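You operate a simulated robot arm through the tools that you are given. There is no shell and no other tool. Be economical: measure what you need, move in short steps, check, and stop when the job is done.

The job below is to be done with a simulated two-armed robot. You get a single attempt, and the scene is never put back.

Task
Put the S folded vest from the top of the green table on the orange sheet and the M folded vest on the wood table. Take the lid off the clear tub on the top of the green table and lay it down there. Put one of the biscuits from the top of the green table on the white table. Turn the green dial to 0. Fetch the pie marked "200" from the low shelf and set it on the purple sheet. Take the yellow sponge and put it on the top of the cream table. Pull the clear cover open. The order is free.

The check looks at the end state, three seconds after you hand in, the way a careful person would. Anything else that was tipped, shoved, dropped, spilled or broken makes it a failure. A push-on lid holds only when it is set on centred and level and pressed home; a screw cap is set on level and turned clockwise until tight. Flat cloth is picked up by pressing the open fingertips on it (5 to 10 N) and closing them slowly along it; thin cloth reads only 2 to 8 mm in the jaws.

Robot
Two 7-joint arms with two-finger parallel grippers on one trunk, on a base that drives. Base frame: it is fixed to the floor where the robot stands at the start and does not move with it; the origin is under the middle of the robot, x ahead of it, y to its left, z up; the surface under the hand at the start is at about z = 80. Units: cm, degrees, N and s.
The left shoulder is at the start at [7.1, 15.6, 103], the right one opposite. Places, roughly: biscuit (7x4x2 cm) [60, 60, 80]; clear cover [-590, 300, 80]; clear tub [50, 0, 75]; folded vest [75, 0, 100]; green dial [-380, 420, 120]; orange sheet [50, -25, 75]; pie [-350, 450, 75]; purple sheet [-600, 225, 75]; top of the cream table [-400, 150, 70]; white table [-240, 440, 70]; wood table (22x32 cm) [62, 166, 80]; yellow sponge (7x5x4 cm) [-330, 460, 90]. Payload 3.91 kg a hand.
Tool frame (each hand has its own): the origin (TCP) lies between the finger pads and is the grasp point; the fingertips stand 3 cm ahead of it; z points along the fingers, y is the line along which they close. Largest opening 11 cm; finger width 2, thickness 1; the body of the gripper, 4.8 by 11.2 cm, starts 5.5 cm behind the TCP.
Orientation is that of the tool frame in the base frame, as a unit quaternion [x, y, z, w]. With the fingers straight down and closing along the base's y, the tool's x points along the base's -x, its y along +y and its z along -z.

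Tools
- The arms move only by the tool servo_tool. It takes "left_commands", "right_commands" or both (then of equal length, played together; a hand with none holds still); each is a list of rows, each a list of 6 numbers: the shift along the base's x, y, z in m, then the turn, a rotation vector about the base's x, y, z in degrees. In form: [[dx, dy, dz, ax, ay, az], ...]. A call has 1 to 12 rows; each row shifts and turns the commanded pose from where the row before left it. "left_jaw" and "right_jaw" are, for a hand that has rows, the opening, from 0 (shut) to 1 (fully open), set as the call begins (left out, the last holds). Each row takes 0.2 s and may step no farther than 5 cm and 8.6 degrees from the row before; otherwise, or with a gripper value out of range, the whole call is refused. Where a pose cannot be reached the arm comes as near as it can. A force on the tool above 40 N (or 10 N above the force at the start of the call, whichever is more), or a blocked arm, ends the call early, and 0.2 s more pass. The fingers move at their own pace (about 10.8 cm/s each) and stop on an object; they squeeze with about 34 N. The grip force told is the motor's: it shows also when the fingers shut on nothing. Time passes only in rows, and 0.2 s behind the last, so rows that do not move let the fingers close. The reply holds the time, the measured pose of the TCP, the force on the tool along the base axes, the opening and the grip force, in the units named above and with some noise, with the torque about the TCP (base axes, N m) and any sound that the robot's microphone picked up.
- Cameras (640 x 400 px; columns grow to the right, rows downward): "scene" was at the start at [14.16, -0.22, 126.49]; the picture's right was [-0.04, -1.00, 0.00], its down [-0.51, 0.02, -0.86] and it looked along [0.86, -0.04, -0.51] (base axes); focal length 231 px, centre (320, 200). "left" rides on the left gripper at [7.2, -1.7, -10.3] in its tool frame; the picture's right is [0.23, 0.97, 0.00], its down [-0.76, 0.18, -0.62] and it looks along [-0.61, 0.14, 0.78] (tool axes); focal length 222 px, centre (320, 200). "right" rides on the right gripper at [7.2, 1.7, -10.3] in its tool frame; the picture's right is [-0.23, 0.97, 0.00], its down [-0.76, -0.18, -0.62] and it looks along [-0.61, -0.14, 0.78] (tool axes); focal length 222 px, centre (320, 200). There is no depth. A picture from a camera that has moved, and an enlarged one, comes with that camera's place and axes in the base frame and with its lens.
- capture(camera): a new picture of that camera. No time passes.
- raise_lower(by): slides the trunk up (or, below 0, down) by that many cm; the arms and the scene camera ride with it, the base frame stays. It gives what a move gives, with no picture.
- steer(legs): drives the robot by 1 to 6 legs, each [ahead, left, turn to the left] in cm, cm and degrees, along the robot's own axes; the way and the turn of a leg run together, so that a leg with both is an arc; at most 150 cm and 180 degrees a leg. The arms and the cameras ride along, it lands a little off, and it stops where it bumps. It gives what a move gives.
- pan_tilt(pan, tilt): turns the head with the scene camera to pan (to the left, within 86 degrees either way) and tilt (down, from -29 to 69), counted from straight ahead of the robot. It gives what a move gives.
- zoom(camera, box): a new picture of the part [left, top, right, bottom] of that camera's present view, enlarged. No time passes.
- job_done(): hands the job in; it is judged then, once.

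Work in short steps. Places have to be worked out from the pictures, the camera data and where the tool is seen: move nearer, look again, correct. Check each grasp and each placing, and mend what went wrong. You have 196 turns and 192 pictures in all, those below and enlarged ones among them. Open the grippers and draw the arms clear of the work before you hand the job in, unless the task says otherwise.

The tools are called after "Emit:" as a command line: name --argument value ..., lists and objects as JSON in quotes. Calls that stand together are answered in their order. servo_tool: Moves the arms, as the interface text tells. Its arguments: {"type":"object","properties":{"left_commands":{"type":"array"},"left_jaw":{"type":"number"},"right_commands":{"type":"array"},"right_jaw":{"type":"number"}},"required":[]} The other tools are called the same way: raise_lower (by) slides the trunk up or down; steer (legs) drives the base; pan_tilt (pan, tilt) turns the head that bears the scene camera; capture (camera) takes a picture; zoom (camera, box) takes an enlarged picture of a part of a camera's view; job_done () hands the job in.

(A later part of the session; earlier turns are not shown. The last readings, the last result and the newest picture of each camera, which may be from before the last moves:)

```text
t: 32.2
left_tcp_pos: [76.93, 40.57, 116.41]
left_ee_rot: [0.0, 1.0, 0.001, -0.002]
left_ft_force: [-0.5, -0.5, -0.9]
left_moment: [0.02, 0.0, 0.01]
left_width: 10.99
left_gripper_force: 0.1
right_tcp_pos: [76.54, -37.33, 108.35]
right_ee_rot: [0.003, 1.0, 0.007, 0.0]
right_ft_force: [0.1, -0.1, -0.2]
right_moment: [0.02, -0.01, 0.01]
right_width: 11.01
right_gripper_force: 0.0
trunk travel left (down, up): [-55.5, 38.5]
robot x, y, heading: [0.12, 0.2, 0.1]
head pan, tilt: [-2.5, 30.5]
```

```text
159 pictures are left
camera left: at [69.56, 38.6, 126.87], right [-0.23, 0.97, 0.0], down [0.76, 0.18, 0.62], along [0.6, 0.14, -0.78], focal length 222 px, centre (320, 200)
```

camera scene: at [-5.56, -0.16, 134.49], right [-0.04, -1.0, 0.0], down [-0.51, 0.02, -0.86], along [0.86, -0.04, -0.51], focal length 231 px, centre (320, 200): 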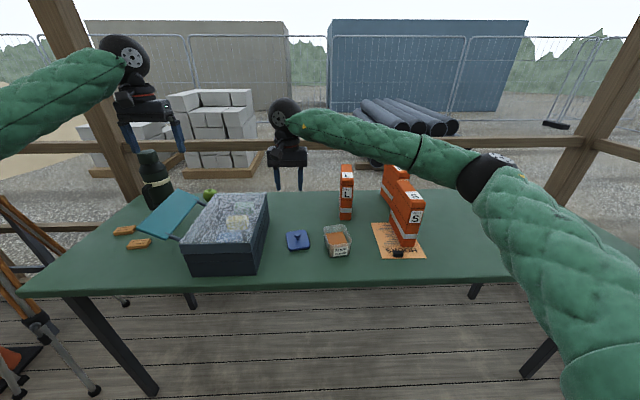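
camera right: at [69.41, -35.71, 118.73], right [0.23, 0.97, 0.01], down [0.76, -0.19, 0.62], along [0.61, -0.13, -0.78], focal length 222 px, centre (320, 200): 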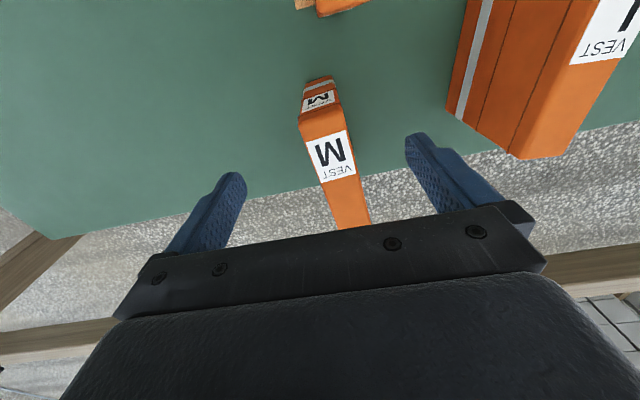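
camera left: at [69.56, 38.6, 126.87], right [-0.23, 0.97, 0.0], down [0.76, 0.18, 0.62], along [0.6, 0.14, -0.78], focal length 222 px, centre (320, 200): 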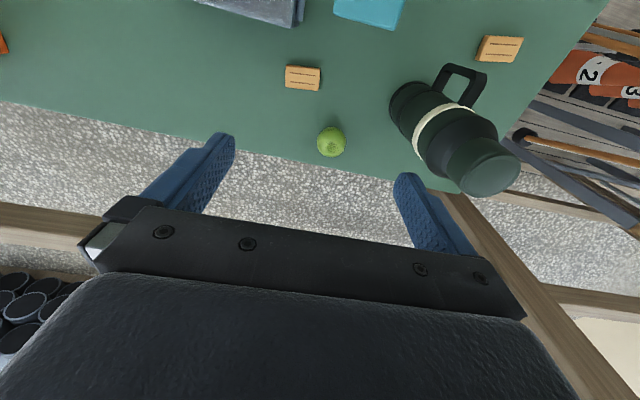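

M's top runs (75.2,−36.9)→(90.5,−35.8), biscuit at (77.4,37.2). Move both hands down toward them.

Emit:
servo_tool --right_commands '[[0.035, 0.004, 0, 0, 0, 4], [0.033, 0.005, -0.01, 0, 0, 0], [0, 0, -0.04, 0, 0, 0], [0, 0, -0.04, 0, 0, 0], [0, 0, -0.04, 0, 0, 0], [0, 0, -0.019, 0, 0, 0]]' --right_jaw 1 --left_commands '[[0.005, -0.034, -0.02, 0, 0, 7], [0, 0, -0.04, 0, 0, 0], [0, 0, -0.04, 0, 0, 0], [0, 0, -0.04, 0, 0, 0], [0, 0, -0.04, 0, 0, 0], [0, 0, -0.03, 0, 0, 0]]' --left_jaw 1

Emit:
capture --camera "right"

Emit:
capture --camera "left"

```text
t: 33.6
left_tcp_pos: [77.22, 37.06, 95.2]
left_ee_rot: [-0.061, 0.998, 0.001, -0.002]
left_ft_force: [0.2, 0.2, -0.3]
left_moment: [-0.03, 0.02, 0.03]
left_width: 10.99
left_gripper_force: 0.1
right_tcp_pos: [83.58, -36.37, 93.34]
right_ee_rot: [-0.033, 0.999, 0.008, 0.002]
right_ft_force: [0.6, 0.3, 0.3]
right_moment: [-0.04, 0.02, -0.04]
right_width: 11.0
right_gripper_force: 0.0
trunk travel left (down, up): [-55.5, 38.5]
robot x, y, heading: [0.34, 0.0, -0.2]
head pan, tilt: [-2.5, 30.5]
```

```text
158 pictures are left
camera right: at [76.2, -35.32, 103.71], right [0.16, 0.99, 0.01], down [0.77, -0.14, 0.62], along [0.62, -0.09, -0.78], focal length 222 px, centre (320, 200)
```

right: 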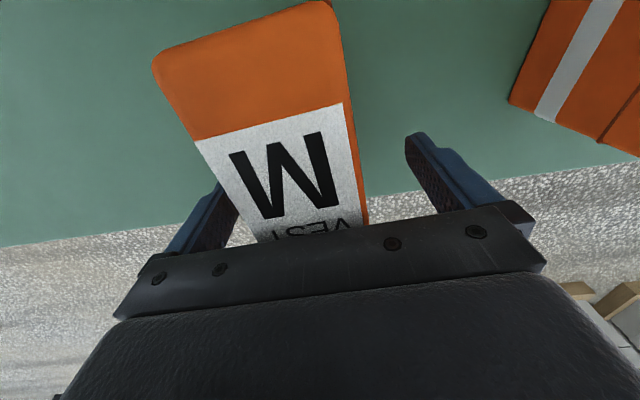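

```text
157 pictures are left
camera left: at [70.11, 34.37, 105.66], right [-0.34, 0.94, 0.0], down [0.74, 0.27, 0.62], along [0.58, 0.22, -0.78], focal length 222 px, centre (320, 200)
```

left: 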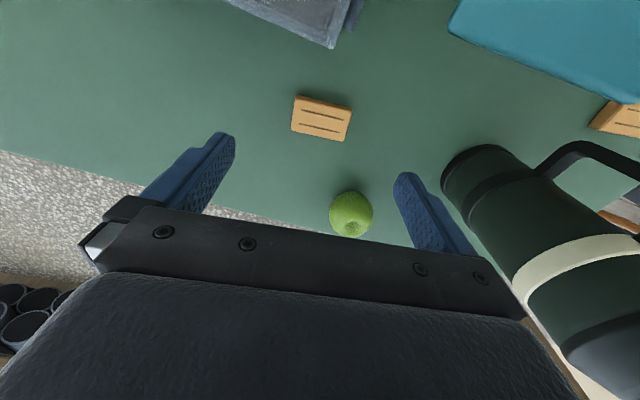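

Both aligned. Close the right hand on M; lower left onto the biscuit.

Emit:
servo_tool --right_commands '[[0, 0, 0, 0, 0, 0], [0, 0, 0, 0, 0, 0], [0, 0, 0, 0, 0, 0], [0, 0, 0, 0, 0, 0]]' --right_jaw 0 --left_commands '[[0, 0.002, -0.04, 0, 0, 0], [0, 0, -0.04, 0, 0, 0], [0, 0, -0.03, 0, 0, 0], [0, 0, -0.006, 0, 0, 0]]' --left_jaw 1

Emit:
capture --camera "left"

```text
t: 34.7
left_tcp_pos: [77.38, 37.61, 84.48]
left_ee_rot: [-0.063, 0.998, 0.0, 0.004]
left_ft_force: [-6.7, 0.1, 13.2]
left_moment: [-0.71, 0.4, -0.38]
left_width: 11.0
left_gripper_force: 0.1
right_tcp_pos: [83.43, -36.45, 93.3]
right_ee_rot: [-0.033, 0.999, 0.007, 0.001]
right_ft_force: [0.2, -0.1, -2.3]
right_moment: [-0.03, 0.03, 0.01]
right_width: 4.5
right_gripper_force: 34.4
trunk travel left (down, up): [-55.5, 38.5]
robot x, y, heading: [0.13, -0.13, -0.3]
head pan, tilt: [-2.5, 30.5]
stopped in row 4 (left hand): the force on the tool passed its limit at 43 N (the readings are from after the stop); the commanded pose is now the measured one
```

```text
156 pictures are left
camera left: at [70.19, 34.91, 94.86], right [-0.35, 0.94, 0.0], down [0.73, 0.27, 0.63], along [0.59, 0.22, -0.78], focal length 222 px, centre (320, 200)
```

left: 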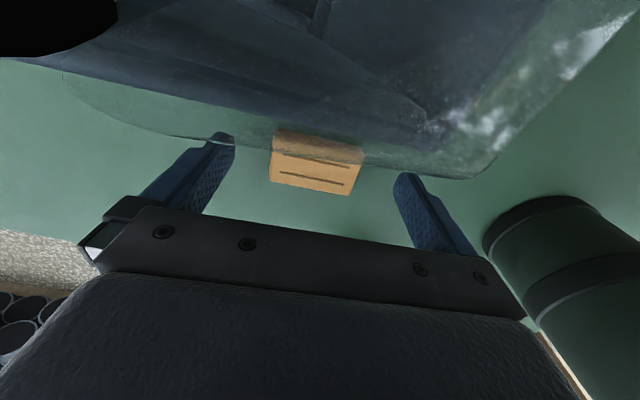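

The left camera/wrist mount ran into the big box beside it. Raise the left hand straight up and check the box.

Emit:
servo_tool --left_commands '[[0, 0, 0.02, 0, 0, 0], [0, 0, 0.04, 0, 0, 0], [0, 0, 0.04, 0, 0, 0], [0, 0, 0.04, 0, 0, 0], [0, 0, 0.04, 0, 0, 0], [0, 0, 0.04, 0, 0, 0]]'

Emit:
capture --camera "left"

Emit:
capture --camera "scene"

```text
t: 36.1
left_tcp_pos: [77.49, 37.68, 106.2]
left_ee_rot: [-0.063, 0.998, 0.0, 0.001]
left_ft_force: [0.1, -0.4, -0.2]
left_moment: [0.03, -0.01, 0.01]
left_width: 11.01
left_gripper_force: 0.1
right_tcp_pos: [83.45, -36.6, 93.38]
right_ee_rot: [-0.032, 0.999, 0.007, 0.001]
right_ft_force: [-2.3, -0.5, 3.2]
right_moment: [-0.18, 0.24, -0.03]
right_width: 4.48
right_gripper_force: 33.9
trunk travel left (down, up): [-55.5, 38.5]
robot x, y, heading: [0.69, 0.1, 0.0]
head pan, tilt: [-2.5, 30.5]
```

```text
155 pictures are left
camera left: at [70.35, 34.96, 116.57], right [-0.35, 0.94, 0.0], down [0.73, 0.27, 0.63], along [0.59, 0.22, -0.78], focal length 222 px, centre (320, 200)
```

left: 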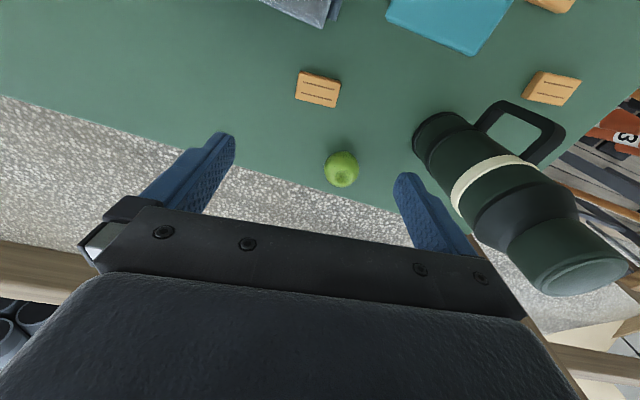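

```text
154 pictures are left
camera scene: at [14.34, -0.27, 134.48], right [-0.04, -1.0, 0.0], down [-0.51, 0.02, -0.86], along [0.86, -0.04, -0.51], focal length 231 px, centre (320, 200)
```

scene: 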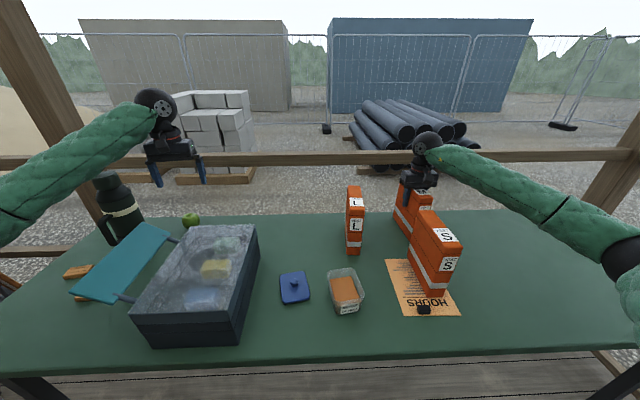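

Box looks unmoved. That biscuit is hemmed in by the box; another lies free at about (65.5, 68.7), which I'll take after sliding left. Lift M high, and retract the left hand upward.

Emit:
servo_tool --right_commands '[[0, 0, 0.01, 0, 0, 0], [0, 0, 0.04, 0, 0, 0], [0, 0, 0.045, 0, 0, 0], [0, 0, 0.045, 0, 0, 0], [0, 0, 0.045, 0, 0, 0], [0, 0, 0.03, 0, 0, 0]]' --left_commands '[[0, 0, 0.04, 0, 0, 0], [-0.03, 0, 0.03, 0, 0, 0], [-0.045, 0, 0, 0, 0, 0], [-0.045, 0, 0, 0, 0, 0], [-0.045, 0, 0, 0, 0, 0], [-0.045, 0, 0, 0, 0, 0]]'

Emit:
pan_tilt --pan 75 --tilt 35

Emit:
capture --camera "scene"

Emit:
capture --camera "right"

```text
t: 37.5
left_tcp_pos: [56.23, 37.48, 113.31]
left_ee_rot: [-0.063, 0.998, -0.001, 0.003]
left_ft_force: [-0.5, 0.2, 0.7]
left_moment: [0.0, -0.03, -0.03]
left_width: 10.99
left_gripper_force: 0.1
right_tcp_pos: [83.24, -36.36, 115.0]
right_ee_rot: [-0.031, 1.0, 0.007, 0.003]
right_ft_force: [0.0, 1.0, -1.3]
right_moment: [0.0, 0.0, -0.02]
right_width: 4.48
right_gripper_force: 34.2
trunk travel left (down, up): [-55.5, 38.5]
robot x, y, heading: [0.05, 0.25, 0.1]
head pan, tilt: [-2.5, 30.5]
```

```text
t: 39.0
left_tcp_pos: [56.51, 37.44, 113.12]
left_ee_rot: [-0.063, 0.998, 0.0, 0.002]
left_ft_force: [-0.5, -2.1, 0.7]
left_moment: [0.0, -0.01, 0.0]
left_width: 10.98
left_gripper_force: 0.1
right_tcp_pos: [83.49, -36.45, 114.66]
right_ee_rot: [-0.033, 0.999, 0.008, 0.001]
right_ft_force: [0.1, -0.1, -1.6]
right_moment: [0.01, 0.01, 0.0]
right_width: 4.47
right_gripper_force: 34.2
trunk travel left (down, up): [-55.5, 38.5]
robot x, y, heading: [0.07, -0.61, -0.2]
head pan, tilt: [75.0, 35.0]
```

```text
153 pictures are left
camera scene: at [7.68, 8.69, 133.79], right [0.97, -0.26, 0.0], down [-0.15, -0.55, -0.82], along [0.21, 0.79, -0.57], focal length 231 px, centre (320, 200)
```

scene: 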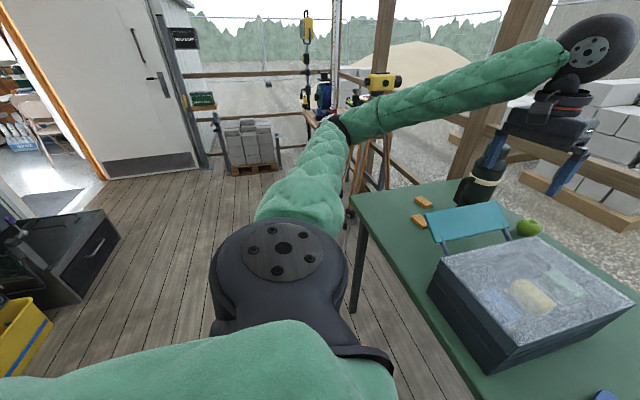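

```text
152 pictures are left
camera right: at [76.16, -35.28, 125.17], right [0.16, 0.99, 0.01], down [0.77, -0.14, 0.62], along [0.62, -0.09, -0.78], focal length 222 px, centre (320, 200)
```

right: 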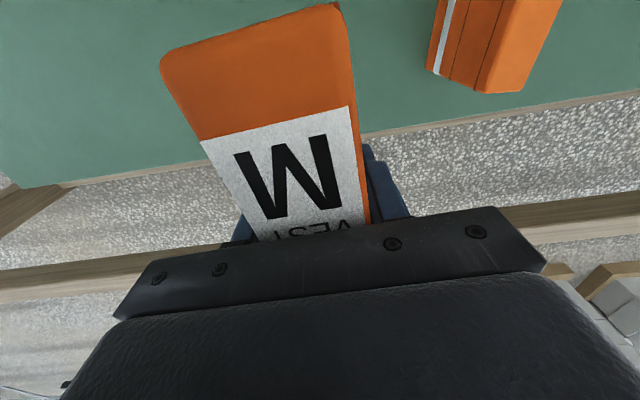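

Floor to the left is clear. Slide left 45 cm to bring the free biscuit in front of the left hand.

Emit:
steer --legs '[[0, 46, 0]]'

Emit:
pan_tilt --pan 10 --tilt 35

Emit:
capture --camera "scene"

Emit:
capture --camera "left"

```text
t: 41.8
left_tcp_pos: [56.34, 83.42, 113.09]
left_ee_rot: [-0.062, 0.998, 0.0, 0.002]
left_ft_force: [0.6, 0.2, 0.1]
left_moment: [-0.02, 0.03, -0.01]
left_width: 11.02
left_gripper_force: 0.0
right_tcp_pos: [83.47, 9.52, 114.81]
right_ee_rot: [-0.033, 0.999, 0.007, 0.001]
right_ft_force: [-0.5, 0.8, -2.3]
right_moment: [-0.02, 0.04, -0.01]
right_width: 4.48
right_gripper_force: 33.5
trunk travel left (down, up): [-55.5, 38.5]
robot x, y, heading: [0.44, 45.92, 0.3]
head pan, tilt: [75.0, 35.0]
```

```text
t: 43.1
left_tcp_pos: [56.36, 83.45, 113.05]
left_ee_rot: [-0.064, 0.998, 0.0, 0.002]
left_ft_force: [0.2, 0.5, 0.8]
left_moment: [-0.01, -0.02, -0.01]
left_width: 10.99
left_gripper_force: 0.1
right_tcp_pos: [83.42, 9.49, 114.76]
right_ee_rot: [-0.032, 0.999, 0.007, 0.002]
right_ft_force: [0.1, -0.4, -2.1]
right_moment: [0.02, 0.01, -0.02]
right_width: 4.49
right_gripper_force: 34.2
trunk travel left (down, up): [-55.5, 38.5]
robot x, y, heading: [0.08, 45.79, 0.2]
head pan, tilt: [10.0, 35.0]
```

```text
151 pictures are left
camera scene: at [14.05, 47.57, 133.79], right [0.17, -0.98, 0.0], down [-0.57, -0.1, -0.82], along [0.81, 0.14, -0.57], focal length 231 px, centre (320, 200)
```

scene: 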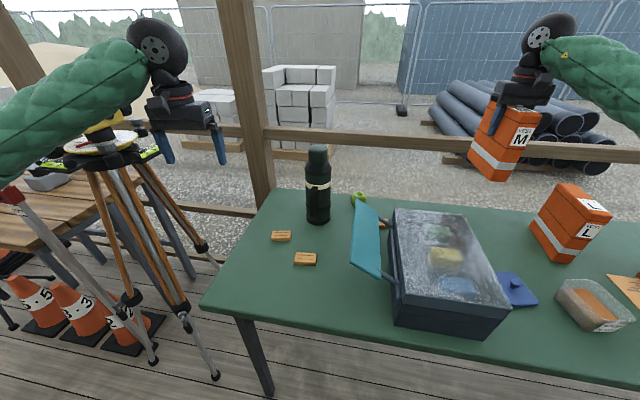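

```text
150 pictures are left
camera left: at [49.24, 80.62, 123.47], right [-0.35, 0.94, 0.0], down [0.73, 0.27, 0.63], along [0.59, 0.22, -0.78], focal length 222 px, centre (320, 200)
```

left: 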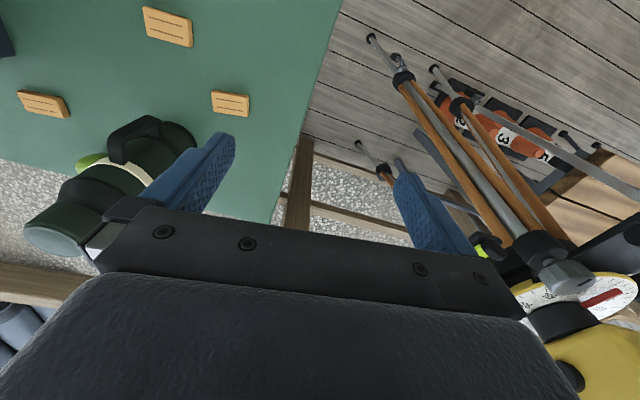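

Note a survey tripod close on the left — must avoid it. Biscuit at (65.4,69.5), yaw≈13°. Bring the left hand above it.

Emit:
servo_tool --left_commands '[[0.02, -0.04, 0, 0, 0, 0], [0.025, -0.04, 0, 0, 0, 0], [0.025, -0.04, 0, 0, 0, 6], [0.02, -0.02, -0.03, 0, 0, 0], [0, 0, -0.04, 0, 0, 0], [0, 0, -0.04, 0, 0, 0], [0, 0, -0.04, 0, 0, 0]]' --left_jaw 1

Emit:
capture --camera "left"

Emit:
capture --camera "scene"

```text
t: 44.7
left_tcp_pos: [65.57, 69.23, 97.84]
left_ee_rot: [-0.115, 0.993, 0.0, 0.001]
left_ft_force: [0.5, 0.6, 0.1]
left_moment: [-0.03, 0.0, 0.04]
left_width: 11.0
left_gripper_force: 0.1
right_tcp_pos: [83.47, 9.56, 114.89]
right_ee_rot: [-0.032, 0.999, 0.007, 0.002]
right_ft_force: [-0.4, 0.3, -2.8]
right_moment: [-0.01, 0.0, 0.01]
right_width: 4.44
right_gripper_force: 34.0
trunk travel left (down, up): [-55.5, 38.5]
robot x, y, heading: [0.17, 45.81, -0.1]
head pan, tilt: [10.0, 35.0]
```

```text
149 pictures are left
camera left: at [58.69, 65.77, 108.16], right [-0.44, 0.9, 0.0], down [0.7, 0.35, 0.63], along [0.56, 0.28, -0.78], focal length 222 px, centre (320, 200)
```

left: 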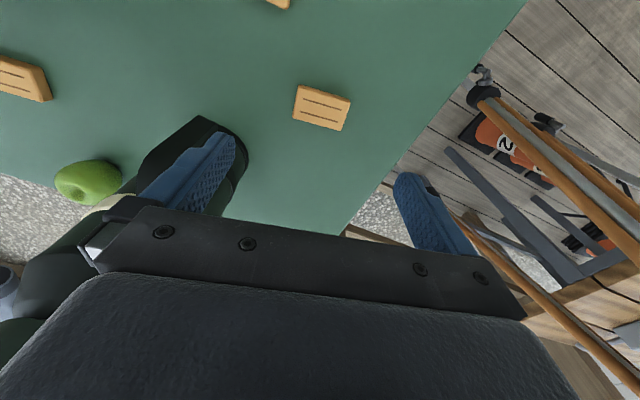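

```text
148 pictures are left
camera scene: at [14.09, 47.62, 133.79], right [0.17, -0.98, 0.0], down [-0.57, -0.1, -0.82], along [0.81, 0.14, -0.57], focal length 231 px, centre (320, 200)
```

scene: 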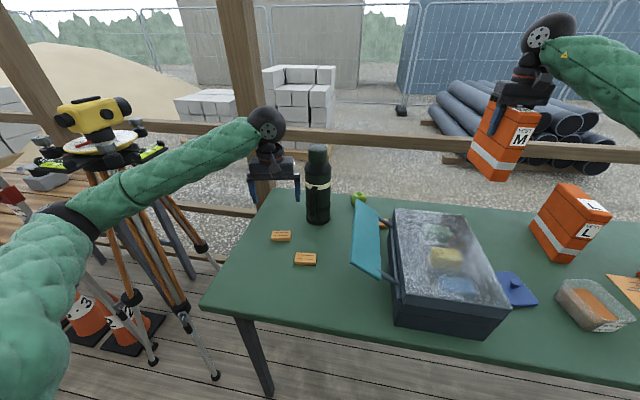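

Well aligned and clear of the thermos. Descend and grip the biscuit.

Emit:
servo_tool --left_commands '[[-0.001, 0.001, -0.04, 0, 0, 0], [0, 0, -0.04, 0, 0, 0], [0, 0, -0.04, 0, 0, 0], [0, 0, -0.015, 0, 0, 0], [0, 0, -0.006, 0, 0, 0]]' --left_jaw 0.85

Emit:
capture --camera "left"

```text
t: 45.9
left_tcp_pos: [65.2, 69.42, 84.01]
left_ee_rot: [-0.114, 0.993, 0.001, 0.002]
left_ft_force: [-0.6, 0.0, 0.2]
left_moment: [-0.01, 0.01, -0.02]
left_width: 9.35
left_gripper_force: 0.1
right_tcp_pos: [83.56, 9.47, 114.86]
right_ee_rot: [-0.032, 0.999, 0.007, 0.002]
right_ft_force: [0.2, 0.4, -2.6]
right_moment: [0.0, -0.03, -0.01]
right_width: 4.49
right_gripper_force: 34.0
trunk travel left (down, up): [-55.5, 38.5]
robot x, y, heading: [0.32, 45.7, 0.2]
head pan, tilt: [10.0, 35.0]
```

```text
147 pictures are left
camera left: at [58.41, 65.89, 94.28], right [-0.44, 0.9, 0.0], down [0.7, 0.35, 0.63], along [0.56, 0.28, -0.78], focal length 222 px, centre (320, 200)
```

left: 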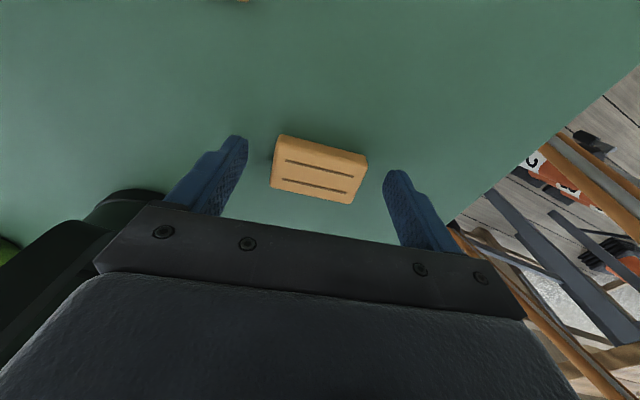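

Biscuit is between the fingers. Lower 4 mm and close gently (jaw target just below biscuit length).

Emit:
servo_tool --left_commands '[[0, 0, -0.005, 0, 0, 0], [0, 0, 0, 0, 0, 0], [0, 0, 0, 0, 0, 0], [0, 0, 0, 0, 0, 0]]' --left_jaw 0.6

```text
t: 46.9
left_tcp_pos: [65.3, 69.39, 83.55]
left_ee_rot: [-0.115, 0.993, 0.0, 0.002]
left_ft_force: [-0.1, 0.7, 0.2]
left_moment: [-0.03, 0.04, 0.03]
left_width: 6.61
left_gripper_force: 0.0
right_tcp_pos: [83.53, 9.5, 114.88]
right_ee_rot: [-0.033, 0.999, 0.008, 0.001]
right_ft_force: [0.1, 0.2, -2.2]
right_moment: [0.01, 0.02, 0.0]
right_width: 4.47
right_gripper_force: 34.0
trunk travel left (down, up): [-55.5, 38.5]
robot x, y, heading: [0.24, 46.1, -0.1]
head pan, tilt: [10.0, 35.0]
```

No contact at 6.6 cm; the biscuit is shorter. Close further.

Emit:
servo_tool --left_commands '[[0, 0, 0, 0, 0, 0], [0, 0, 0, 0, 0, 0], [0, 0, 0, 0, 0, 0], [0, 0, 0.02, 0, 0, 0], [0, 0, 0.03, 0, 0, 0]]' --left_jaw 0.5

Emit:
capture --camera "left"

```text
t: 48.1
left_tcp_pos: [65.07, 69.56, 88.48]
left_ee_rot: [-0.115, 0.993, 0.0, 0.002]
left_ft_force: [0.5, 0.3, 0.4]
left_moment: [-0.02, 0.05, 0.03]
left_width: 6.07
left_gripper_force: 33.9
right_tcp_pos: [83.52, 9.52, 114.73]
right_ee_rot: [-0.033, 0.999, 0.007, 0.002]
right_ft_force: [-0.2, -0.2, -2.0]
right_moment: [0.0, 0.04, -0.02]
right_width: 4.46
right_gripper_force: 33.9
trunk travel left (down, up): [-55.5, 38.5]
robot x, y, heading: [-0.02, 45.76, -0.0]
head pan, tilt: [10.0, 35.0]
```

```text
146 pictures are left
camera left: at [58.28, 66.0, 98.88], right [-0.44, 0.9, 0.0], down [0.7, 0.35, 0.63], along [0.56, 0.28, -0.78], focal length 222 px, centre (320, 200)
```

left: 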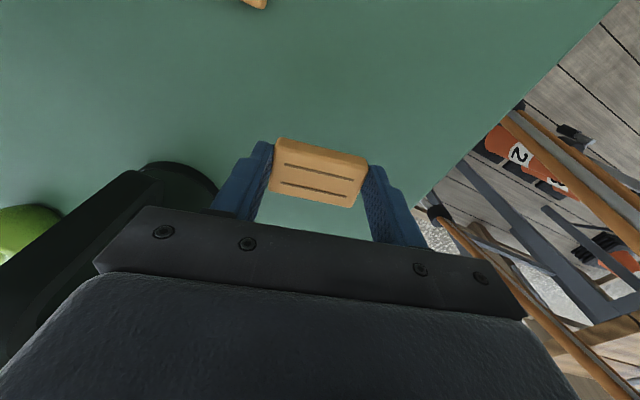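

Biscuit is held. Raise the left hand, retract both hands, then back off from the table.

Emit:
servo_tool --left_commands '[[0, 0, 0.045, 0, 0, 0], [0, 0, 0.045, 0, 0, 0], [0, 0, 0.045, 0, 0, 0], [-0.04, -0.01, 0.03, 0, 0, 0], [-0.04, -0.01, 0, 0, 0, -6], [-0.04, -0.01, 0, 0, 0, -7], [-0.02, 0, 0, 0, 0, 0]]' --right_commands '[[0, 0, 0.01, 0, 0, -3.5], [-0.045, 0, 0, 0, 0, 0], [-0.045, 0, 0, 0, 0, 0], [-0.045, 0, 0, 0, 0, 0], [-0.045, 0, 0, 0, 0, 0], [-0.045, 0, 0, 0, 0, 0], [-0.045, 0, 0, 0, 0, 0]]'

Emit:
steer --legs '[[-50, 0, 0]]'

Emit:
pan_tilt --pan 45 --tilt 30

Emit:
capture --camera "scene"

```text
refused: row 4 steps farther than a row can; nothing moved
```

```text
t: 51.1
left_tcp_pos: [13.72, 69.92, 88.52]
left_ee_rot: [-0.12, 0.993, 0.0, 0.002]
left_ft_force: [-0.4, 0.0, -0.2]
left_moment: [-0.03, -0.03, -0.01]
left_width: 6.07
left_gripper_force: 33.5
right_tcp_pos: [32.9, 10.04, 114.81]
right_ee_rot: [-0.038, 0.999, 0.007, 0.001]
right_ft_force: [-0.2, 0.4, -1.9]
right_moment: [0.04, 0.01, 0.01]
right_width: 4.47
right_gripper_force: 34.1
trunk travel left (down, up): [-55.5, 38.5]
robot x, y, heading: [-50.87, 45.65, 0.6]
head pan, tilt: [10.0, 35.0]
```

```text
t: 52.1
left_tcp_pos: [13.91, 69.86, 88.42]
left_ee_rot: [-0.12, 0.993, 0.0, 0.001]
left_ft_force: [-0.8, 0.7, 0.1]
left_moment: [-0.01, 0.04, -0.01]
left_width: 6.07
left_gripper_force: 34.2
right_tcp_pos: [32.93, 10.08, 114.75]
right_ee_rot: [-0.038, 0.999, 0.007, 0.001]
right_ft_force: [0.1, 0.2, -2.4]
right_moment: [0.03, 0.05, -0.01]
right_width: 4.47
right_gripper_force: 34.2
trunk travel left (down, up): [-55.5, 38.5]
robot x, y, heading: [-50.75, 45.76, 0.5]
head pan, tilt: [45.0, 30.0]
```

```text
145 pictures are left
camera scene: at [-39.29, 52.23, 134.57], right [0.72, -0.7, 0.0], down [-0.35, -0.36, -0.87], along [0.6, 0.62, -0.5], focal length 231 px, centre (320, 200)
```

scene: 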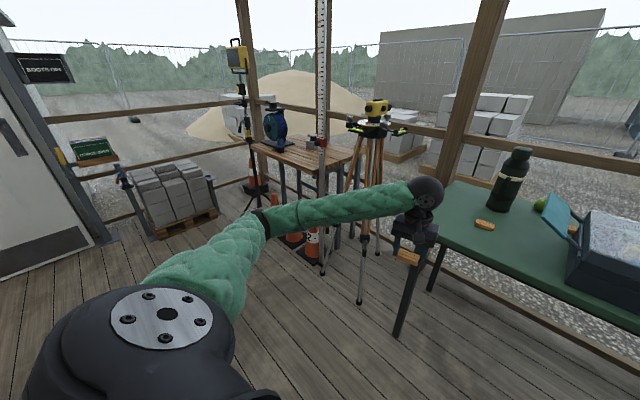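

The arm call was refused (step too long) though the base backed off fine; the biscuit is still held. Now retract/raise the arms with smaller steps.

Emit:
servo_tool --left_commands '[[0, 0, 0.045, 0, 0, 0], [0, 0, 0.045, 0, 0, 0], [0, 0, 0.045, 0, 0, 0], [-0.03, -0.01, 0.03, 0, 0, 0], [-0.04, -0.01, 0, 0, 0, -6], [-0.02, -0.01, 0, 0, 0, -7]]' --right_commands '[[0, 0, 0.01, 0, 0, -3.5], [-0.045, 0, 0, 0, 0, 0], [-0.045, 0, 0, 0, 0, 0], [-0.045, 0, 0, 0, 0, 0], [-0.045, 0, 0, 0, 0, 0], [-0.03, 0, 0, 0, 0, 0]]'

```text
t: 53.5
left_tcp_pos: [4.81, 66.85, 105.16]
left_ee_rot: [-0.007, 1.0, 0.0, 0.003]
left_ft_force: [-0.3, -0.2, -0.2]
left_moment: [0.0, -0.05, 0.0]
left_width: 6.03
left_gripper_force: 34.5
right_tcp_pos: [11.86, 10.03, 115.75]
right_ee_rot: [-0.008, 1.0, 0.007, 0.001]
right_ft_force: [0.4, -0.1, -2.1]
right_moment: [-0.02, 0.03, 0.02]
right_width: 4.49
right_gripper_force: 34.2
trunk travel left (down, up): [-55.5, 38.5]
robot x, y, heading: [-50.85, 45.77, 0.3]
head pan, tilt: [45.0, 30.0]
```

Now slide left toward the wood table, keeping well in front of tripod and staff.

Emit:
steer --legs '[[0, 145, 0]]'

Emit:
pan_tilt --pan -5 --tilt 30

Emit:
capture --camera "scene"

```text
t: 60.8
left_tcp_pos: [1.4, 215.29, 105.25]
left_ee_rot: [-0.016, 1.0, 0.0, 0.001]
left_ft_force: [0.9, 0.7, -0.3]
left_moment: [-0.04, 0.03, 0.01]
left_width: 6.07
left_gripper_force: 33.8
right_tcp_pos: [9.54, 158.5, 115.75]
right_ee_rot: [-0.015, 1.0, 0.007, 0.003]
right_ft_force: [0.7, 0.2, -3.1]
right_moment: [-0.01, 0.04, 0.03]
right_width: 4.46
right_gripper_force: 34.1
trunk travel left (down, up): [-55.5, 38.5]
robot x, y, heading: [-53.8, 192.73, 1.7]
head pan, tilt: [45.0, 30.0]
```

```text
t: 62.0
left_tcp_pos: [1.25, 215.28, 105.01]
left_ee_rot: [-0.016, 1.0, 0.001, 0.001]
left_ft_force: [-0.1, 0.1, -0.2]
left_moment: [0.03, 0.01, -0.01]
left_width: 6.08
left_gripper_force: 33.7
right_tcp_pos: [9.64, 158.5, 115.78]
right_ee_rot: [-0.015, 1.0, 0.008, 0.001]
right_ft_force: [-0.9, 0.8, -1.4]
right_moment: [0.01, 0.02, -0.05]
right_width: 4.48
right_gripper_force: 34.1
trunk travel left (down, up): [-55.5, 38.5]
robot x, y, heading: [-53.77, 193.24, 1.5]
head pan, tilt: [-5.0, 30.0]
```

```text
144 pictures are left
camera scene: at [-39.65, 192.72, 134.57], right [-0.06, -1.0, 0.0], down [-0.5, 0.03, -0.87], along [0.86, -0.05, -0.5], focal length 231 px, centre (320, 200)
```

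scene: 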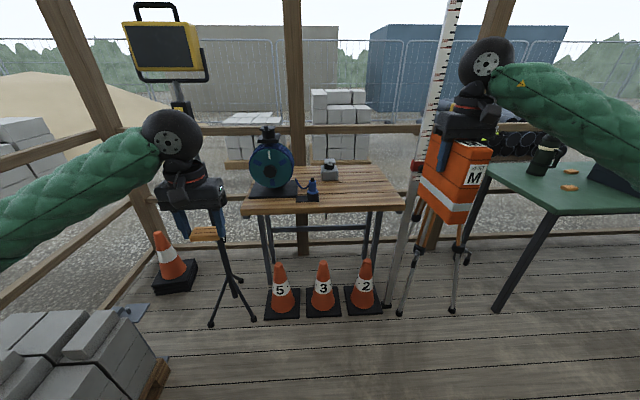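

Wood table's free area is around x 50–90, y 150–172, with rod at (45,140) to its right. Drive forward 45 cm; hand stays at y≈159.

Emit:
steer --legs '[[45, 0, -1.5]]'

Emit:
pan_tilt --pan -20 --tilt 38

Emit:
capture --camera "scene"

Emit:
capture --camera "right"

```text
t: 64.7
left_tcp_pos: [46.98, 214.8, 105.19]
left_ee_rot: [-0.005, 1.0, 0.0, 0.003]
left_ft_force: [0.6, 0.4, 0.6]
left_moment: [-0.05, 0.01, -0.03]
left_width: 6.04
left_gripper_force: 34.2
right_tcp_pos: [53.75, 157.89, 115.96]
right_ee_rot: [-0.004, 1.0, 0.008, 0.002]
right_ft_force: [0.9, 0.5, -1.2]
right_moment: [0.0, 0.02, -0.01]
right_width: 4.46
right_gripper_force: 34.0
trunk travel left (down, up): [-55.5, 38.5]
robot x, y, heading: [-8.85, 193.82, 0.4]
head pan, tilt: [-5.0, 30.0]
```

```text
t: 65.5
left_tcp_pos: [47.08, 214.8, 105.22]
left_ee_rot: [-0.004, 1.0, 0.0, 0.002]
left_ft_force: [0.4, 0.5, -1.0]
left_moment: [0.02, 0.0, 0.03]
left_width: 6.06
left_gripper_force: 34.2
right_tcp_pos: [53.78, 157.9, 115.85]
right_ee_rot: [-0.004, 1.0, 0.007, 0.002]
right_ft_force: [0.8, -0.3, -1.5]
right_moment: [-0.04, 0.03, 0.01]
right_width: 4.48
right_gripper_force: 34.6
trunk travel left (down, up): [-55.5, 38.5]
robot x, y, heading: [-8.81, 193.51, 0.4]
head pan, tilt: [-20.0, 38.0]
```

```text
143 pictures are left
camera scene: at [4.52, 191.04, 133.34], right [-0.34, -0.94, 0.0], down [-0.58, 0.21, -0.79], along [0.74, -0.26, -0.62], focal length 231 px, centre (320, 200)
```

scene: 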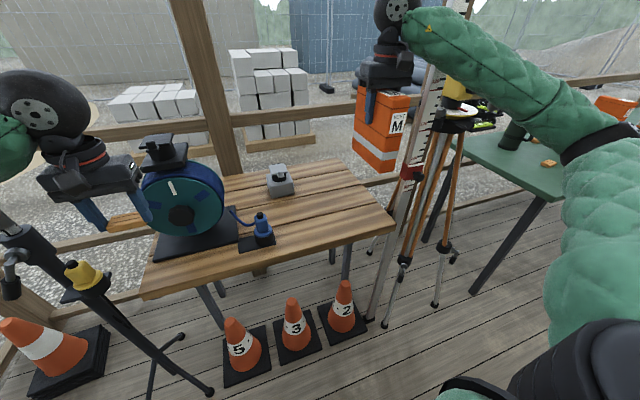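

```text
142 pictures are left
camera right: at [46.5, 159.41, 126.26], right [0.22, 0.98, 0.01], down [0.76, -0.18, 0.62], along [0.61, -0.13, -0.78], focal length 222 px, centre (320, 200)
```

right: 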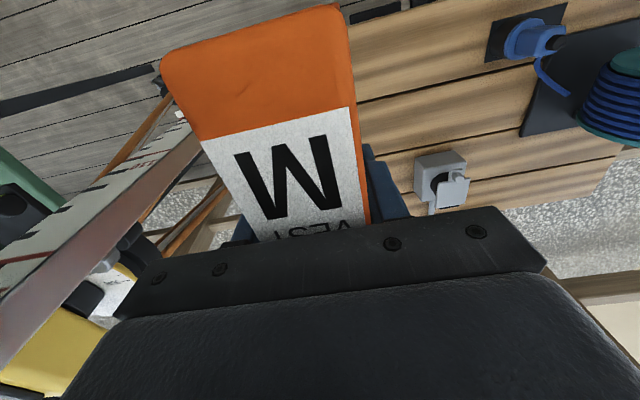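

Table spans x 46–90, y 150–222. Move M to (64,164) and descend most of the way.

Emit:
servo_tool --right_commands '[[0.035, 0.02, 0, 0, 0, 0], [0.035, 0.02, 0, 0, 0, 0], [0.032, 0.02, 0, 0, 0, 0], [0, 0, -0.04, 0, 0, 0], [0, 0, -0.04, 0, 0, 0], [0, 0, -0.04, 0, 0, 0], [0, 0, -0.04, 0, 0, 0]]'

Emit:
capture --camera "scene"

```text
t: 67.3
left_tcp_pos: [46.87, 212.71, 103.43]
left_ee_rot: [0.035, 0.999, -0.007, -0.008]
left_ft_force: [-0.1, -0.4, -1.5]
left_moment: [0.04, 0.03, 0.0]
left_width: 6.04
left_gripper_force: 34.0
right_tcp_pos: [59.3, 161.64, 99.03]
right_ee_rot: [0.025, 1.0, -0.001, -0.002]
right_ft_force: [0.4, -3.7, -5.0]
right_moment: [0.24, 0.06, 0.0]
right_width: 4.48
right_gripper_force: 34.0
trunk travel left (down, up): [-55.5, 38.5]
robot x, y, heading: [-12.33, 195.01, -4.2]
head pan, tilt: [-20.0, 38.0]
stopped in row 7 (right hand): the arm was blocked; the commanded pose is now the measured one
```

```text
141 pictures are left
camera scene: at [0.2, 193.43, 133.37], right [-0.41, -0.91, 0.02], down [-0.56, 0.24, -0.79], along [0.72, -0.33, -0.61], focal length 231 px, centre (320, 200)
```

scene: 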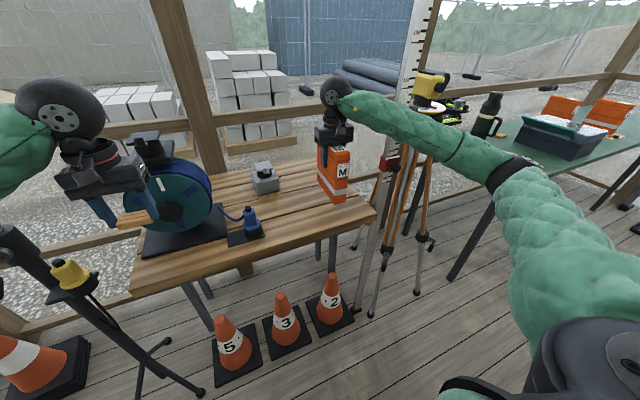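

The forearm most likely pressed against the survey staff at (45,140). Retreat straight back at once (M stays above the table), and pull the left hand back too.

Emit:
servo_tool --right_commands '[[-0.03, 0.005, 0.01, 0, 0, 0], [-0.04, 0.005, 0.02, 0, 0, 0], [-0.03, 0, 0.04, 0, 0, 0], [-0.02, 0, 0.04, 0, 0, 0], [0, 0, 0.04, 0, 0, 0]]' --left_commands '[[-0.03, 0, 0.01, 0, 0, 0], [-0.03, 0, 0.02, 0, 0, 0], [-0.03, 0, 0.02, 0, 0, 0], [-0.03, 0, 0.02, 0, 0, 0], [0, 0, 0.02, 0, 0, 0]]'

Emit:
capture --camera "scene"

```text
t: 68.5
left_tcp_pos: [35.67, 213.03, 113.13]
left_ee_rot: [0.016, 1.0, 0.001, -0.006]
left_ft_force: [-0.3, 0.2, -1.4]
left_moment: [0.02, -0.01, 0.01]
left_width: 6.06
left_gripper_force: 34.1
right_tcp_pos: [50.17, 162.33, 113.84]
right_ee_rot: [0.014, 1.0, 0.007, 0.0]
right_ft_force: [0.2, -0.8, -2.0]
right_moment: [-0.01, 0.02, 0.0]
right_width: 4.47
right_gripper_force: 33.9
trunk travel left (down, up): [-55.5, 38.5]
robot x, y, heading: [-10.74, 194.31, -2.1]
head pan, tilt: [-20.0, 38.0]
```

```text
140 pictures are left
camera scene: at [2.39, 191.1, 133.33], right [-0.38, -0.93, 0.0], down [-0.57, 0.23, -0.79], along [0.73, -0.3, -0.62], focal length 231 px, centre (320, 200)
```

scene: 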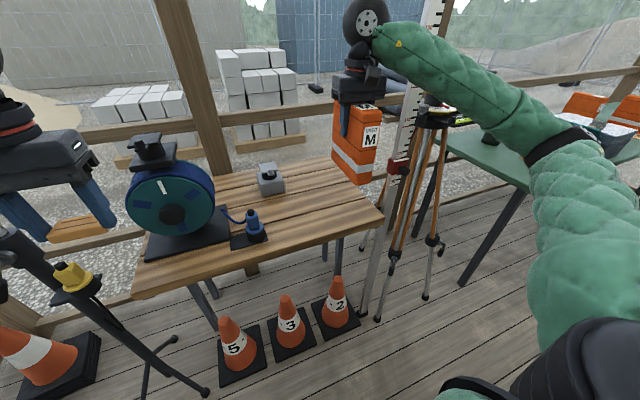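

Staff still stands. I bring the right hand to the centre front, then back up and turn right ~23° so the forearm approaches from the staff's far side.

Emit:
servo_tool --right_commands '[[-0.01, 0.04, 0.005, 0, 0, 0], [-0.01, 0.045, 0, 0, 0, 0], [-0.01, 0.045, 0, 0, 0, 0], [-0.01, 0.04, 0, 0, 0, 0], [-0.01, 0.03, 0, 0, 0, 0]]'

Emit:
steer --legs '[[-22, 0, 0], [0, 10, 0], [0, 0, -23]]'

Emit:
pan_tilt --pan 0 --tilt 35

Emit:
capture --camera "scene"

```text
t: 69.7
left_tcp_pos: [35.73, 213.13, 113.01]
left_ee_rot: [0.016, 1.0, -0.001, -0.007]
left_ft_force: [0.8, 0.5, -0.2]
left_moment: [-0.05, -0.01, -0.01]
left_width: 6.04
left_gripper_force: 34.1
right_tcp_pos: [45.16, 182.45, 114.06]
right_ee_rot: [0.014, 1.0, 0.007, -0.001]
right_ft_force: [0.5, 1.3, -2.9]
right_moment: [-0.03, -0.01, 0.0]
right_width: 4.46
right_gripper_force: 34.4
trunk travel left (down, up): [-55.5, 38.5]
robot x, y, heading: [-10.7, 194.83, -2.1]
head pan, tilt: [-20.0, 38.0]
```

```text
t: 73.3
left_tcp_pos: [17.98, 203.77, 113.06]
left_ee_rot: [0.218, 0.976, 0.001, -0.007]
left_ft_force: [-0.6, 0.0, -0.2]
left_moment: [-0.02, -0.02, -0.01]
left_width: 6.05
left_gripper_force: 34.1
right_tcp_pos: [14.46, 171.84, 114.11]
right_ee_rot: [0.217, 0.976, 0.007, 0.0]
right_ft_force: [-0.4, 0.1, -0.6]
right_moment: [-0.01, 0.0, 0.01]
right_width: 4.47
right_gripper_force: 34.2
trunk travel left (down, up): [-55.5, 38.5]
robot x, y, heading: [-32.21, 205.49, -25.6]
head pan, tilt: [-20.0, 38.0]
```

```text
t: 74.2
left_tcp_pos: [17.9, 203.82, 113.1]
left_ee_rot: [0.218, 0.976, 0.003, -0.007]
left_ft_force: [0.1, -0.5, 0.2]
left_moment: [-0.02, -0.04, -0.05]
left_width: 6.07
left_gripper_force: 34.4
right_tcp_pos: [14.42, 171.91, 114.03]
right_ee_rot: [0.216, 0.976, 0.007, 0.0]
right_ft_force: [0.5, 0.3, -1.8]
right_moment: [-0.04, 0.04, -0.02]
right_width: 4.47
right_gripper_force: 34.2
trunk travel left (down, up): [-55.5, 38.5]
robot x, y, heading: [-31.71, 205.09, -25.4]
head pan, tilt: [0.0, 35.0]
```

```text
139 pictures are left
camera scene: at [-19.31, 199.28, 133.79], right [-0.43, -0.9, 0.0], down [-0.52, 0.25, -0.82], along [0.74, -0.35, -0.57], focal length 231 px, centre (320, 200)
```

scene: 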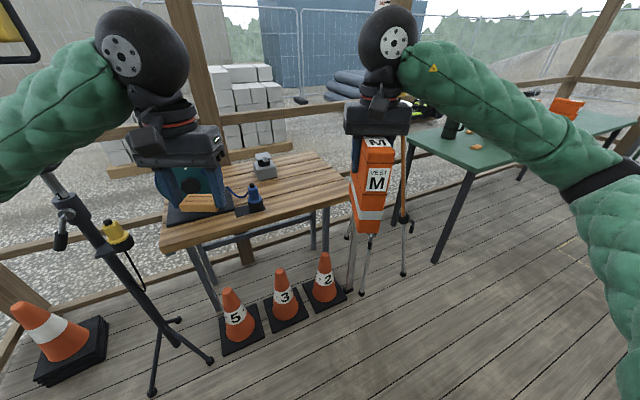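

Heading −25° now; target (62,163) is straight ahead ~103 cm. Shift right hand a bit left, then drive 28 cm forward.

Emit:
servo_tool --right_commands '[[0.013, 0.027, 0, 0, 0, 0], [0.013, 0.027, 0, 0, 0, 0]]'

Emit:
steer --legs '[[28, 0, 0]]'

Emit:
pan_tilt --pan -5 --tilt 42

Emit:
capture --camera "scene"

Emit:
capture --camera "right"

```text
t: 74.8
left_tcp_pos: [18.1, 203.75, 112.95]
left_ee_rot: [0.219, 0.976, 0.002, -0.007]
left_ft_force: [0.0, 0.6, -0.5]
left_moment: [-0.02, -0.01, -0.03]
left_width: 6.05
left_gripper_force: 34.3
right_tcp_pos: [17.01, 177.51, 113.95]
right_ee_rot: [0.216, 0.976, 0.007, 0.0]
right_ft_force: [0.5, 0.1, -1.8]
right_moment: [0.02, 0.01, -0.02]
right_width: 4.49
right_gripper_force: 34.5
trunk travel left (down, up): [-55.5, 38.5]
robot x, y, heading: [-31.75, 205.02, -25.9]
head pan, tilt: [0.0, 35.0]
```

```text
t: 76.1
left_tcp_pos: [29.15, 198.35, 112.81]
left_ee_rot: [0.207, 0.978, 0.01, -0.012]
left_ft_force: [-0.3, -0.4, -0.5]
left_moment: [0.02, -0.01, 0.0]
left_width: 6.02
left_gripper_force: 34.0
right_tcp_pos: [28.11, 171.87, 114.43]
right_ee_rot: [0.208, 0.978, 0.01, 0.004]
right_ft_force: [0.1, -0.3, -2.0]
right_moment: [0.0, 0.04, -0.01]
right_width: 4.46
right_gripper_force: 34.3
trunk travel left (down, up): [-55.5, 38.5]
robot x, y, heading: [-20.21, 199.14, -24.8]
head pan, tilt: [0.0, 35.0]
stopped in leg 1: the robot was blocked; the commanded pose is now the measured one
```

```text
t: 76.8
left_tcp_pos: [28.86, 198.58, 112.83]
left_ee_rot: [0.208, 0.978, 0.008, -0.01]
left_ft_force: [0.6, 0.3, 0.0]
left_moment: [-0.03, 0.0, 0.0]
left_width: 6.05
left_gripper_force: 33.8
right_tcp_pos: [28.06, 171.97, 114.4]
right_ee_rot: [0.21, 0.978, 0.01, 0.006]
right_ft_force: [1.1, 0.3, -2.3]
right_moment: [-0.01, 0.05, 0.03]
right_width: 4.46
right_gripper_force: 34.3
trunk travel left (down, up): [-55.5, 38.5]
robot x, y, heading: [-19.99, 199.41, -24.6]
head pan, tilt: [-5.0, 42.0]
```

```text
138 pictures are left
camera scene: at [-9.48, 192.75, 132.85], right [-0.5, -0.87, -0.01], down [-0.57, 0.33, -0.75], along [0.65, -0.37, -0.66], focal length 231 px, centre (320, 200)
```

scene: 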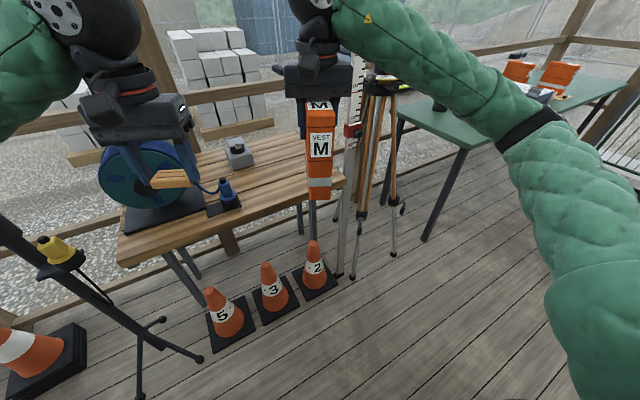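

```text
137 pictures are left
camera right: at [22.0, 176.28, 124.75], right [0.61, 0.79, 0.02], down [0.61, -0.48, 0.62], along [0.51, -0.37, -0.78], focal length 222 px, centre (320, 200)
```

right: 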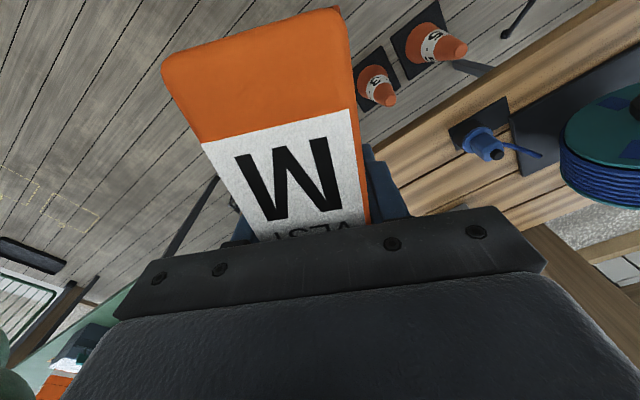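

Blocked — likely the left elbow met the light stand's mast at the left. Back off 5 cm and look left to check the stand.

Emit:
steer --legs '[[-5, 0, 0]]'

Emit:
pan_tilt --pan 45 --tilt 15

Emit:
capture --camera "scene"

```text
t: 77.7
left_tcp_pos: [25.48, 201.13, 112.32]
left_ee_rot: [0.209, 0.978, 0.005, -0.014]
left_ft_force: [-0.2, 1.0, 0.5]
left_moment: [-0.04, -0.06, 0.02]
left_width: 6.05
left_gripper_force: 34.2
right_tcp_pos: [24.55, 174.4, 113.93]
right_ee_rot: [0.21, 0.978, 0.006, 0.002]
right_ft_force: [-0.1, 1.6, -1.4]
right_moment: [-0.03, -0.04, -0.02]
right_width: 4.49
right_gripper_force: 34.6
trunk travel left (down, up): [-55.5, 38.5]
robot x, y, heading: [-24.84, 200.83, -24.7]
head pan, tilt: [-5.0, 42.0]
```

```text
t: 78.9
left_tcp_pos: [25.62, 200.8, 112.36]
left_ee_rot: [0.209, 0.978, 0.007, -0.016]
left_ft_force: [0.9, 0.4, -0.8]
left_moment: [-0.04, -0.01, -0.03]
left_width: 6.04
left_gripper_force: 33.8
right_tcp_pos: [24.79, 174.3, 113.94]
right_ee_rot: [0.209, 0.978, 0.008, 0.0]
right_ft_force: [-0.1, 0.2, -1.9]
right_moment: [-0.05, 0.01, 0.01]
right_width: 4.48
right_gripper_force: 34.6
trunk travel left (down, up): [-55.5, 38.5]
robot x, y, heading: [-24.22, 201.44, -24.8]
head pan, tilt: [45.0, 15.0]
```

```text
136 pictures are left
camera scene: at [-11.04, 202.54, 136.98], right [0.35, -0.94, 0.0], down [-0.24, -0.09, -0.97], along [0.91, 0.33, -0.26], focal length 231 px, centre (320, 200)
```

scene: 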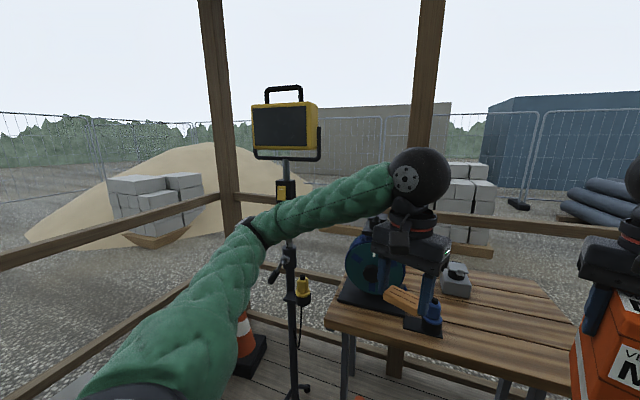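

Stand is upright. From here the right hand can reach (58,165) at ~90 cm; extend the right hand over the table at height.

Emit:
servo_tool --right_commands '[[0.0415, -0.012, 0, 0, 0, 0], [0.0415, -0.012, 0, 0, 0, 0], [0.0415, -0.012, 0, 0, 0, 0], [0.0415, -0.012, 0, 0, 0, 0], [0.0415, -0.012, 0, 0, 0, 0], [0.0415, -0.012, 0, 0, 0, 0], [0.0415, -0.012, 0, 0, 0, 0], [0.0415, -0.01, 0, 0, 0, 0]]'

Emit:
pan_tilt --pan -5 --tilt 38

Emit:
capture --camera "scene"

Emit:
capture --camera "right"

```text
t: 80.7
left_tcp_pos: [25.69, 200.95, 112.26]
left_ee_rot: [0.209, 0.978, 0.006, -0.017]
left_ft_force: [-0.6, 0.4, 0.3]
left_moment: [-0.01, 0.01, -0.02]
left_width: 6.08
left_gripper_force: 34.0
right_tcp_pos: [58.06, 164.92, 113.95]
right_ee_rot: [0.21, 0.978, 0.006, 0.0]
right_ft_force: [0.7, -0.8, -2.7]
right_moment: [0.03, 0.0, 0.03]
right_width: 4.5
right_gripper_force: 34.3
trunk travel left (down, up): [-55.5, 38.5]
robot x, y, heading: [-24.74, 201.58, -24.7]
head pan, tilt: [45.0, 15.0]
```

```text
t: 81.9
left_tcp_pos: [25.7, 200.92, 112.37]
left_ee_rot: [0.209, 0.978, 0.006, -0.016]
left_ft_force: [0.4, -0.1, 0.0]
left_moment: [0.01, -0.03, -0.03]
left_width: 6.08
left_gripper_force: 33.7
right_tcp_pos: [57.96, 165.04, 113.89]
right_ee_rot: [0.209, 0.978, 0.007, 0.0]
right_ft_force: [0.0, -0.1, -1.7]
right_moment: [0.01, -0.04, 0.01]
right_width: 4.47
right_gripper_force: 34.2
trunk travel left (down, up): [-55.5, 38.5]
robot x, y, heading: [-24.62, 201.02, -25.0]
head pan, tilt: [-5.0, 38.0]
```

```text
135 pictures are left
camera scene: at [-12.33, 195.05, 133.33], right [-0.5, -0.87, 0.0], down [-0.54, 0.31, -0.79], along [0.68, -0.39, -0.62], focal length 231 px, centre (320, 200)
```

scene: 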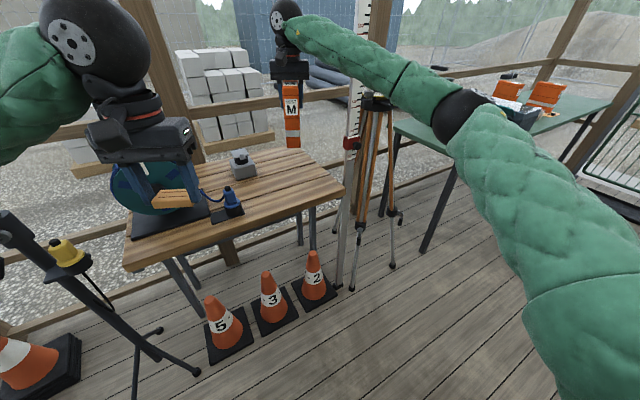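

```text
134 pictures are left
camera right: at [52.06, 169.37, 124.39], right [0.61, 0.79, 0.01], down [0.62, -0.48, 0.62], along [0.5, -0.37, -0.79], focal length 222 px, centre (320, 200)
```

right: 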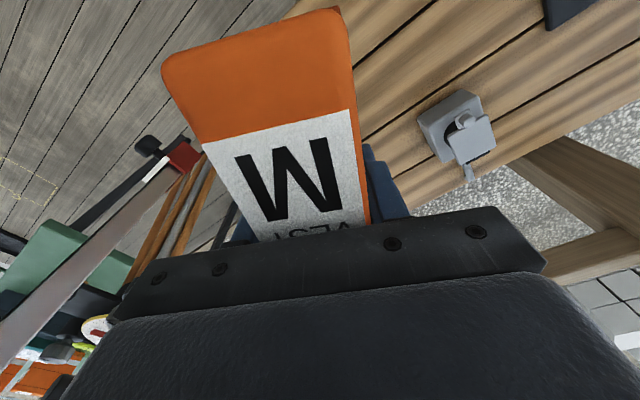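

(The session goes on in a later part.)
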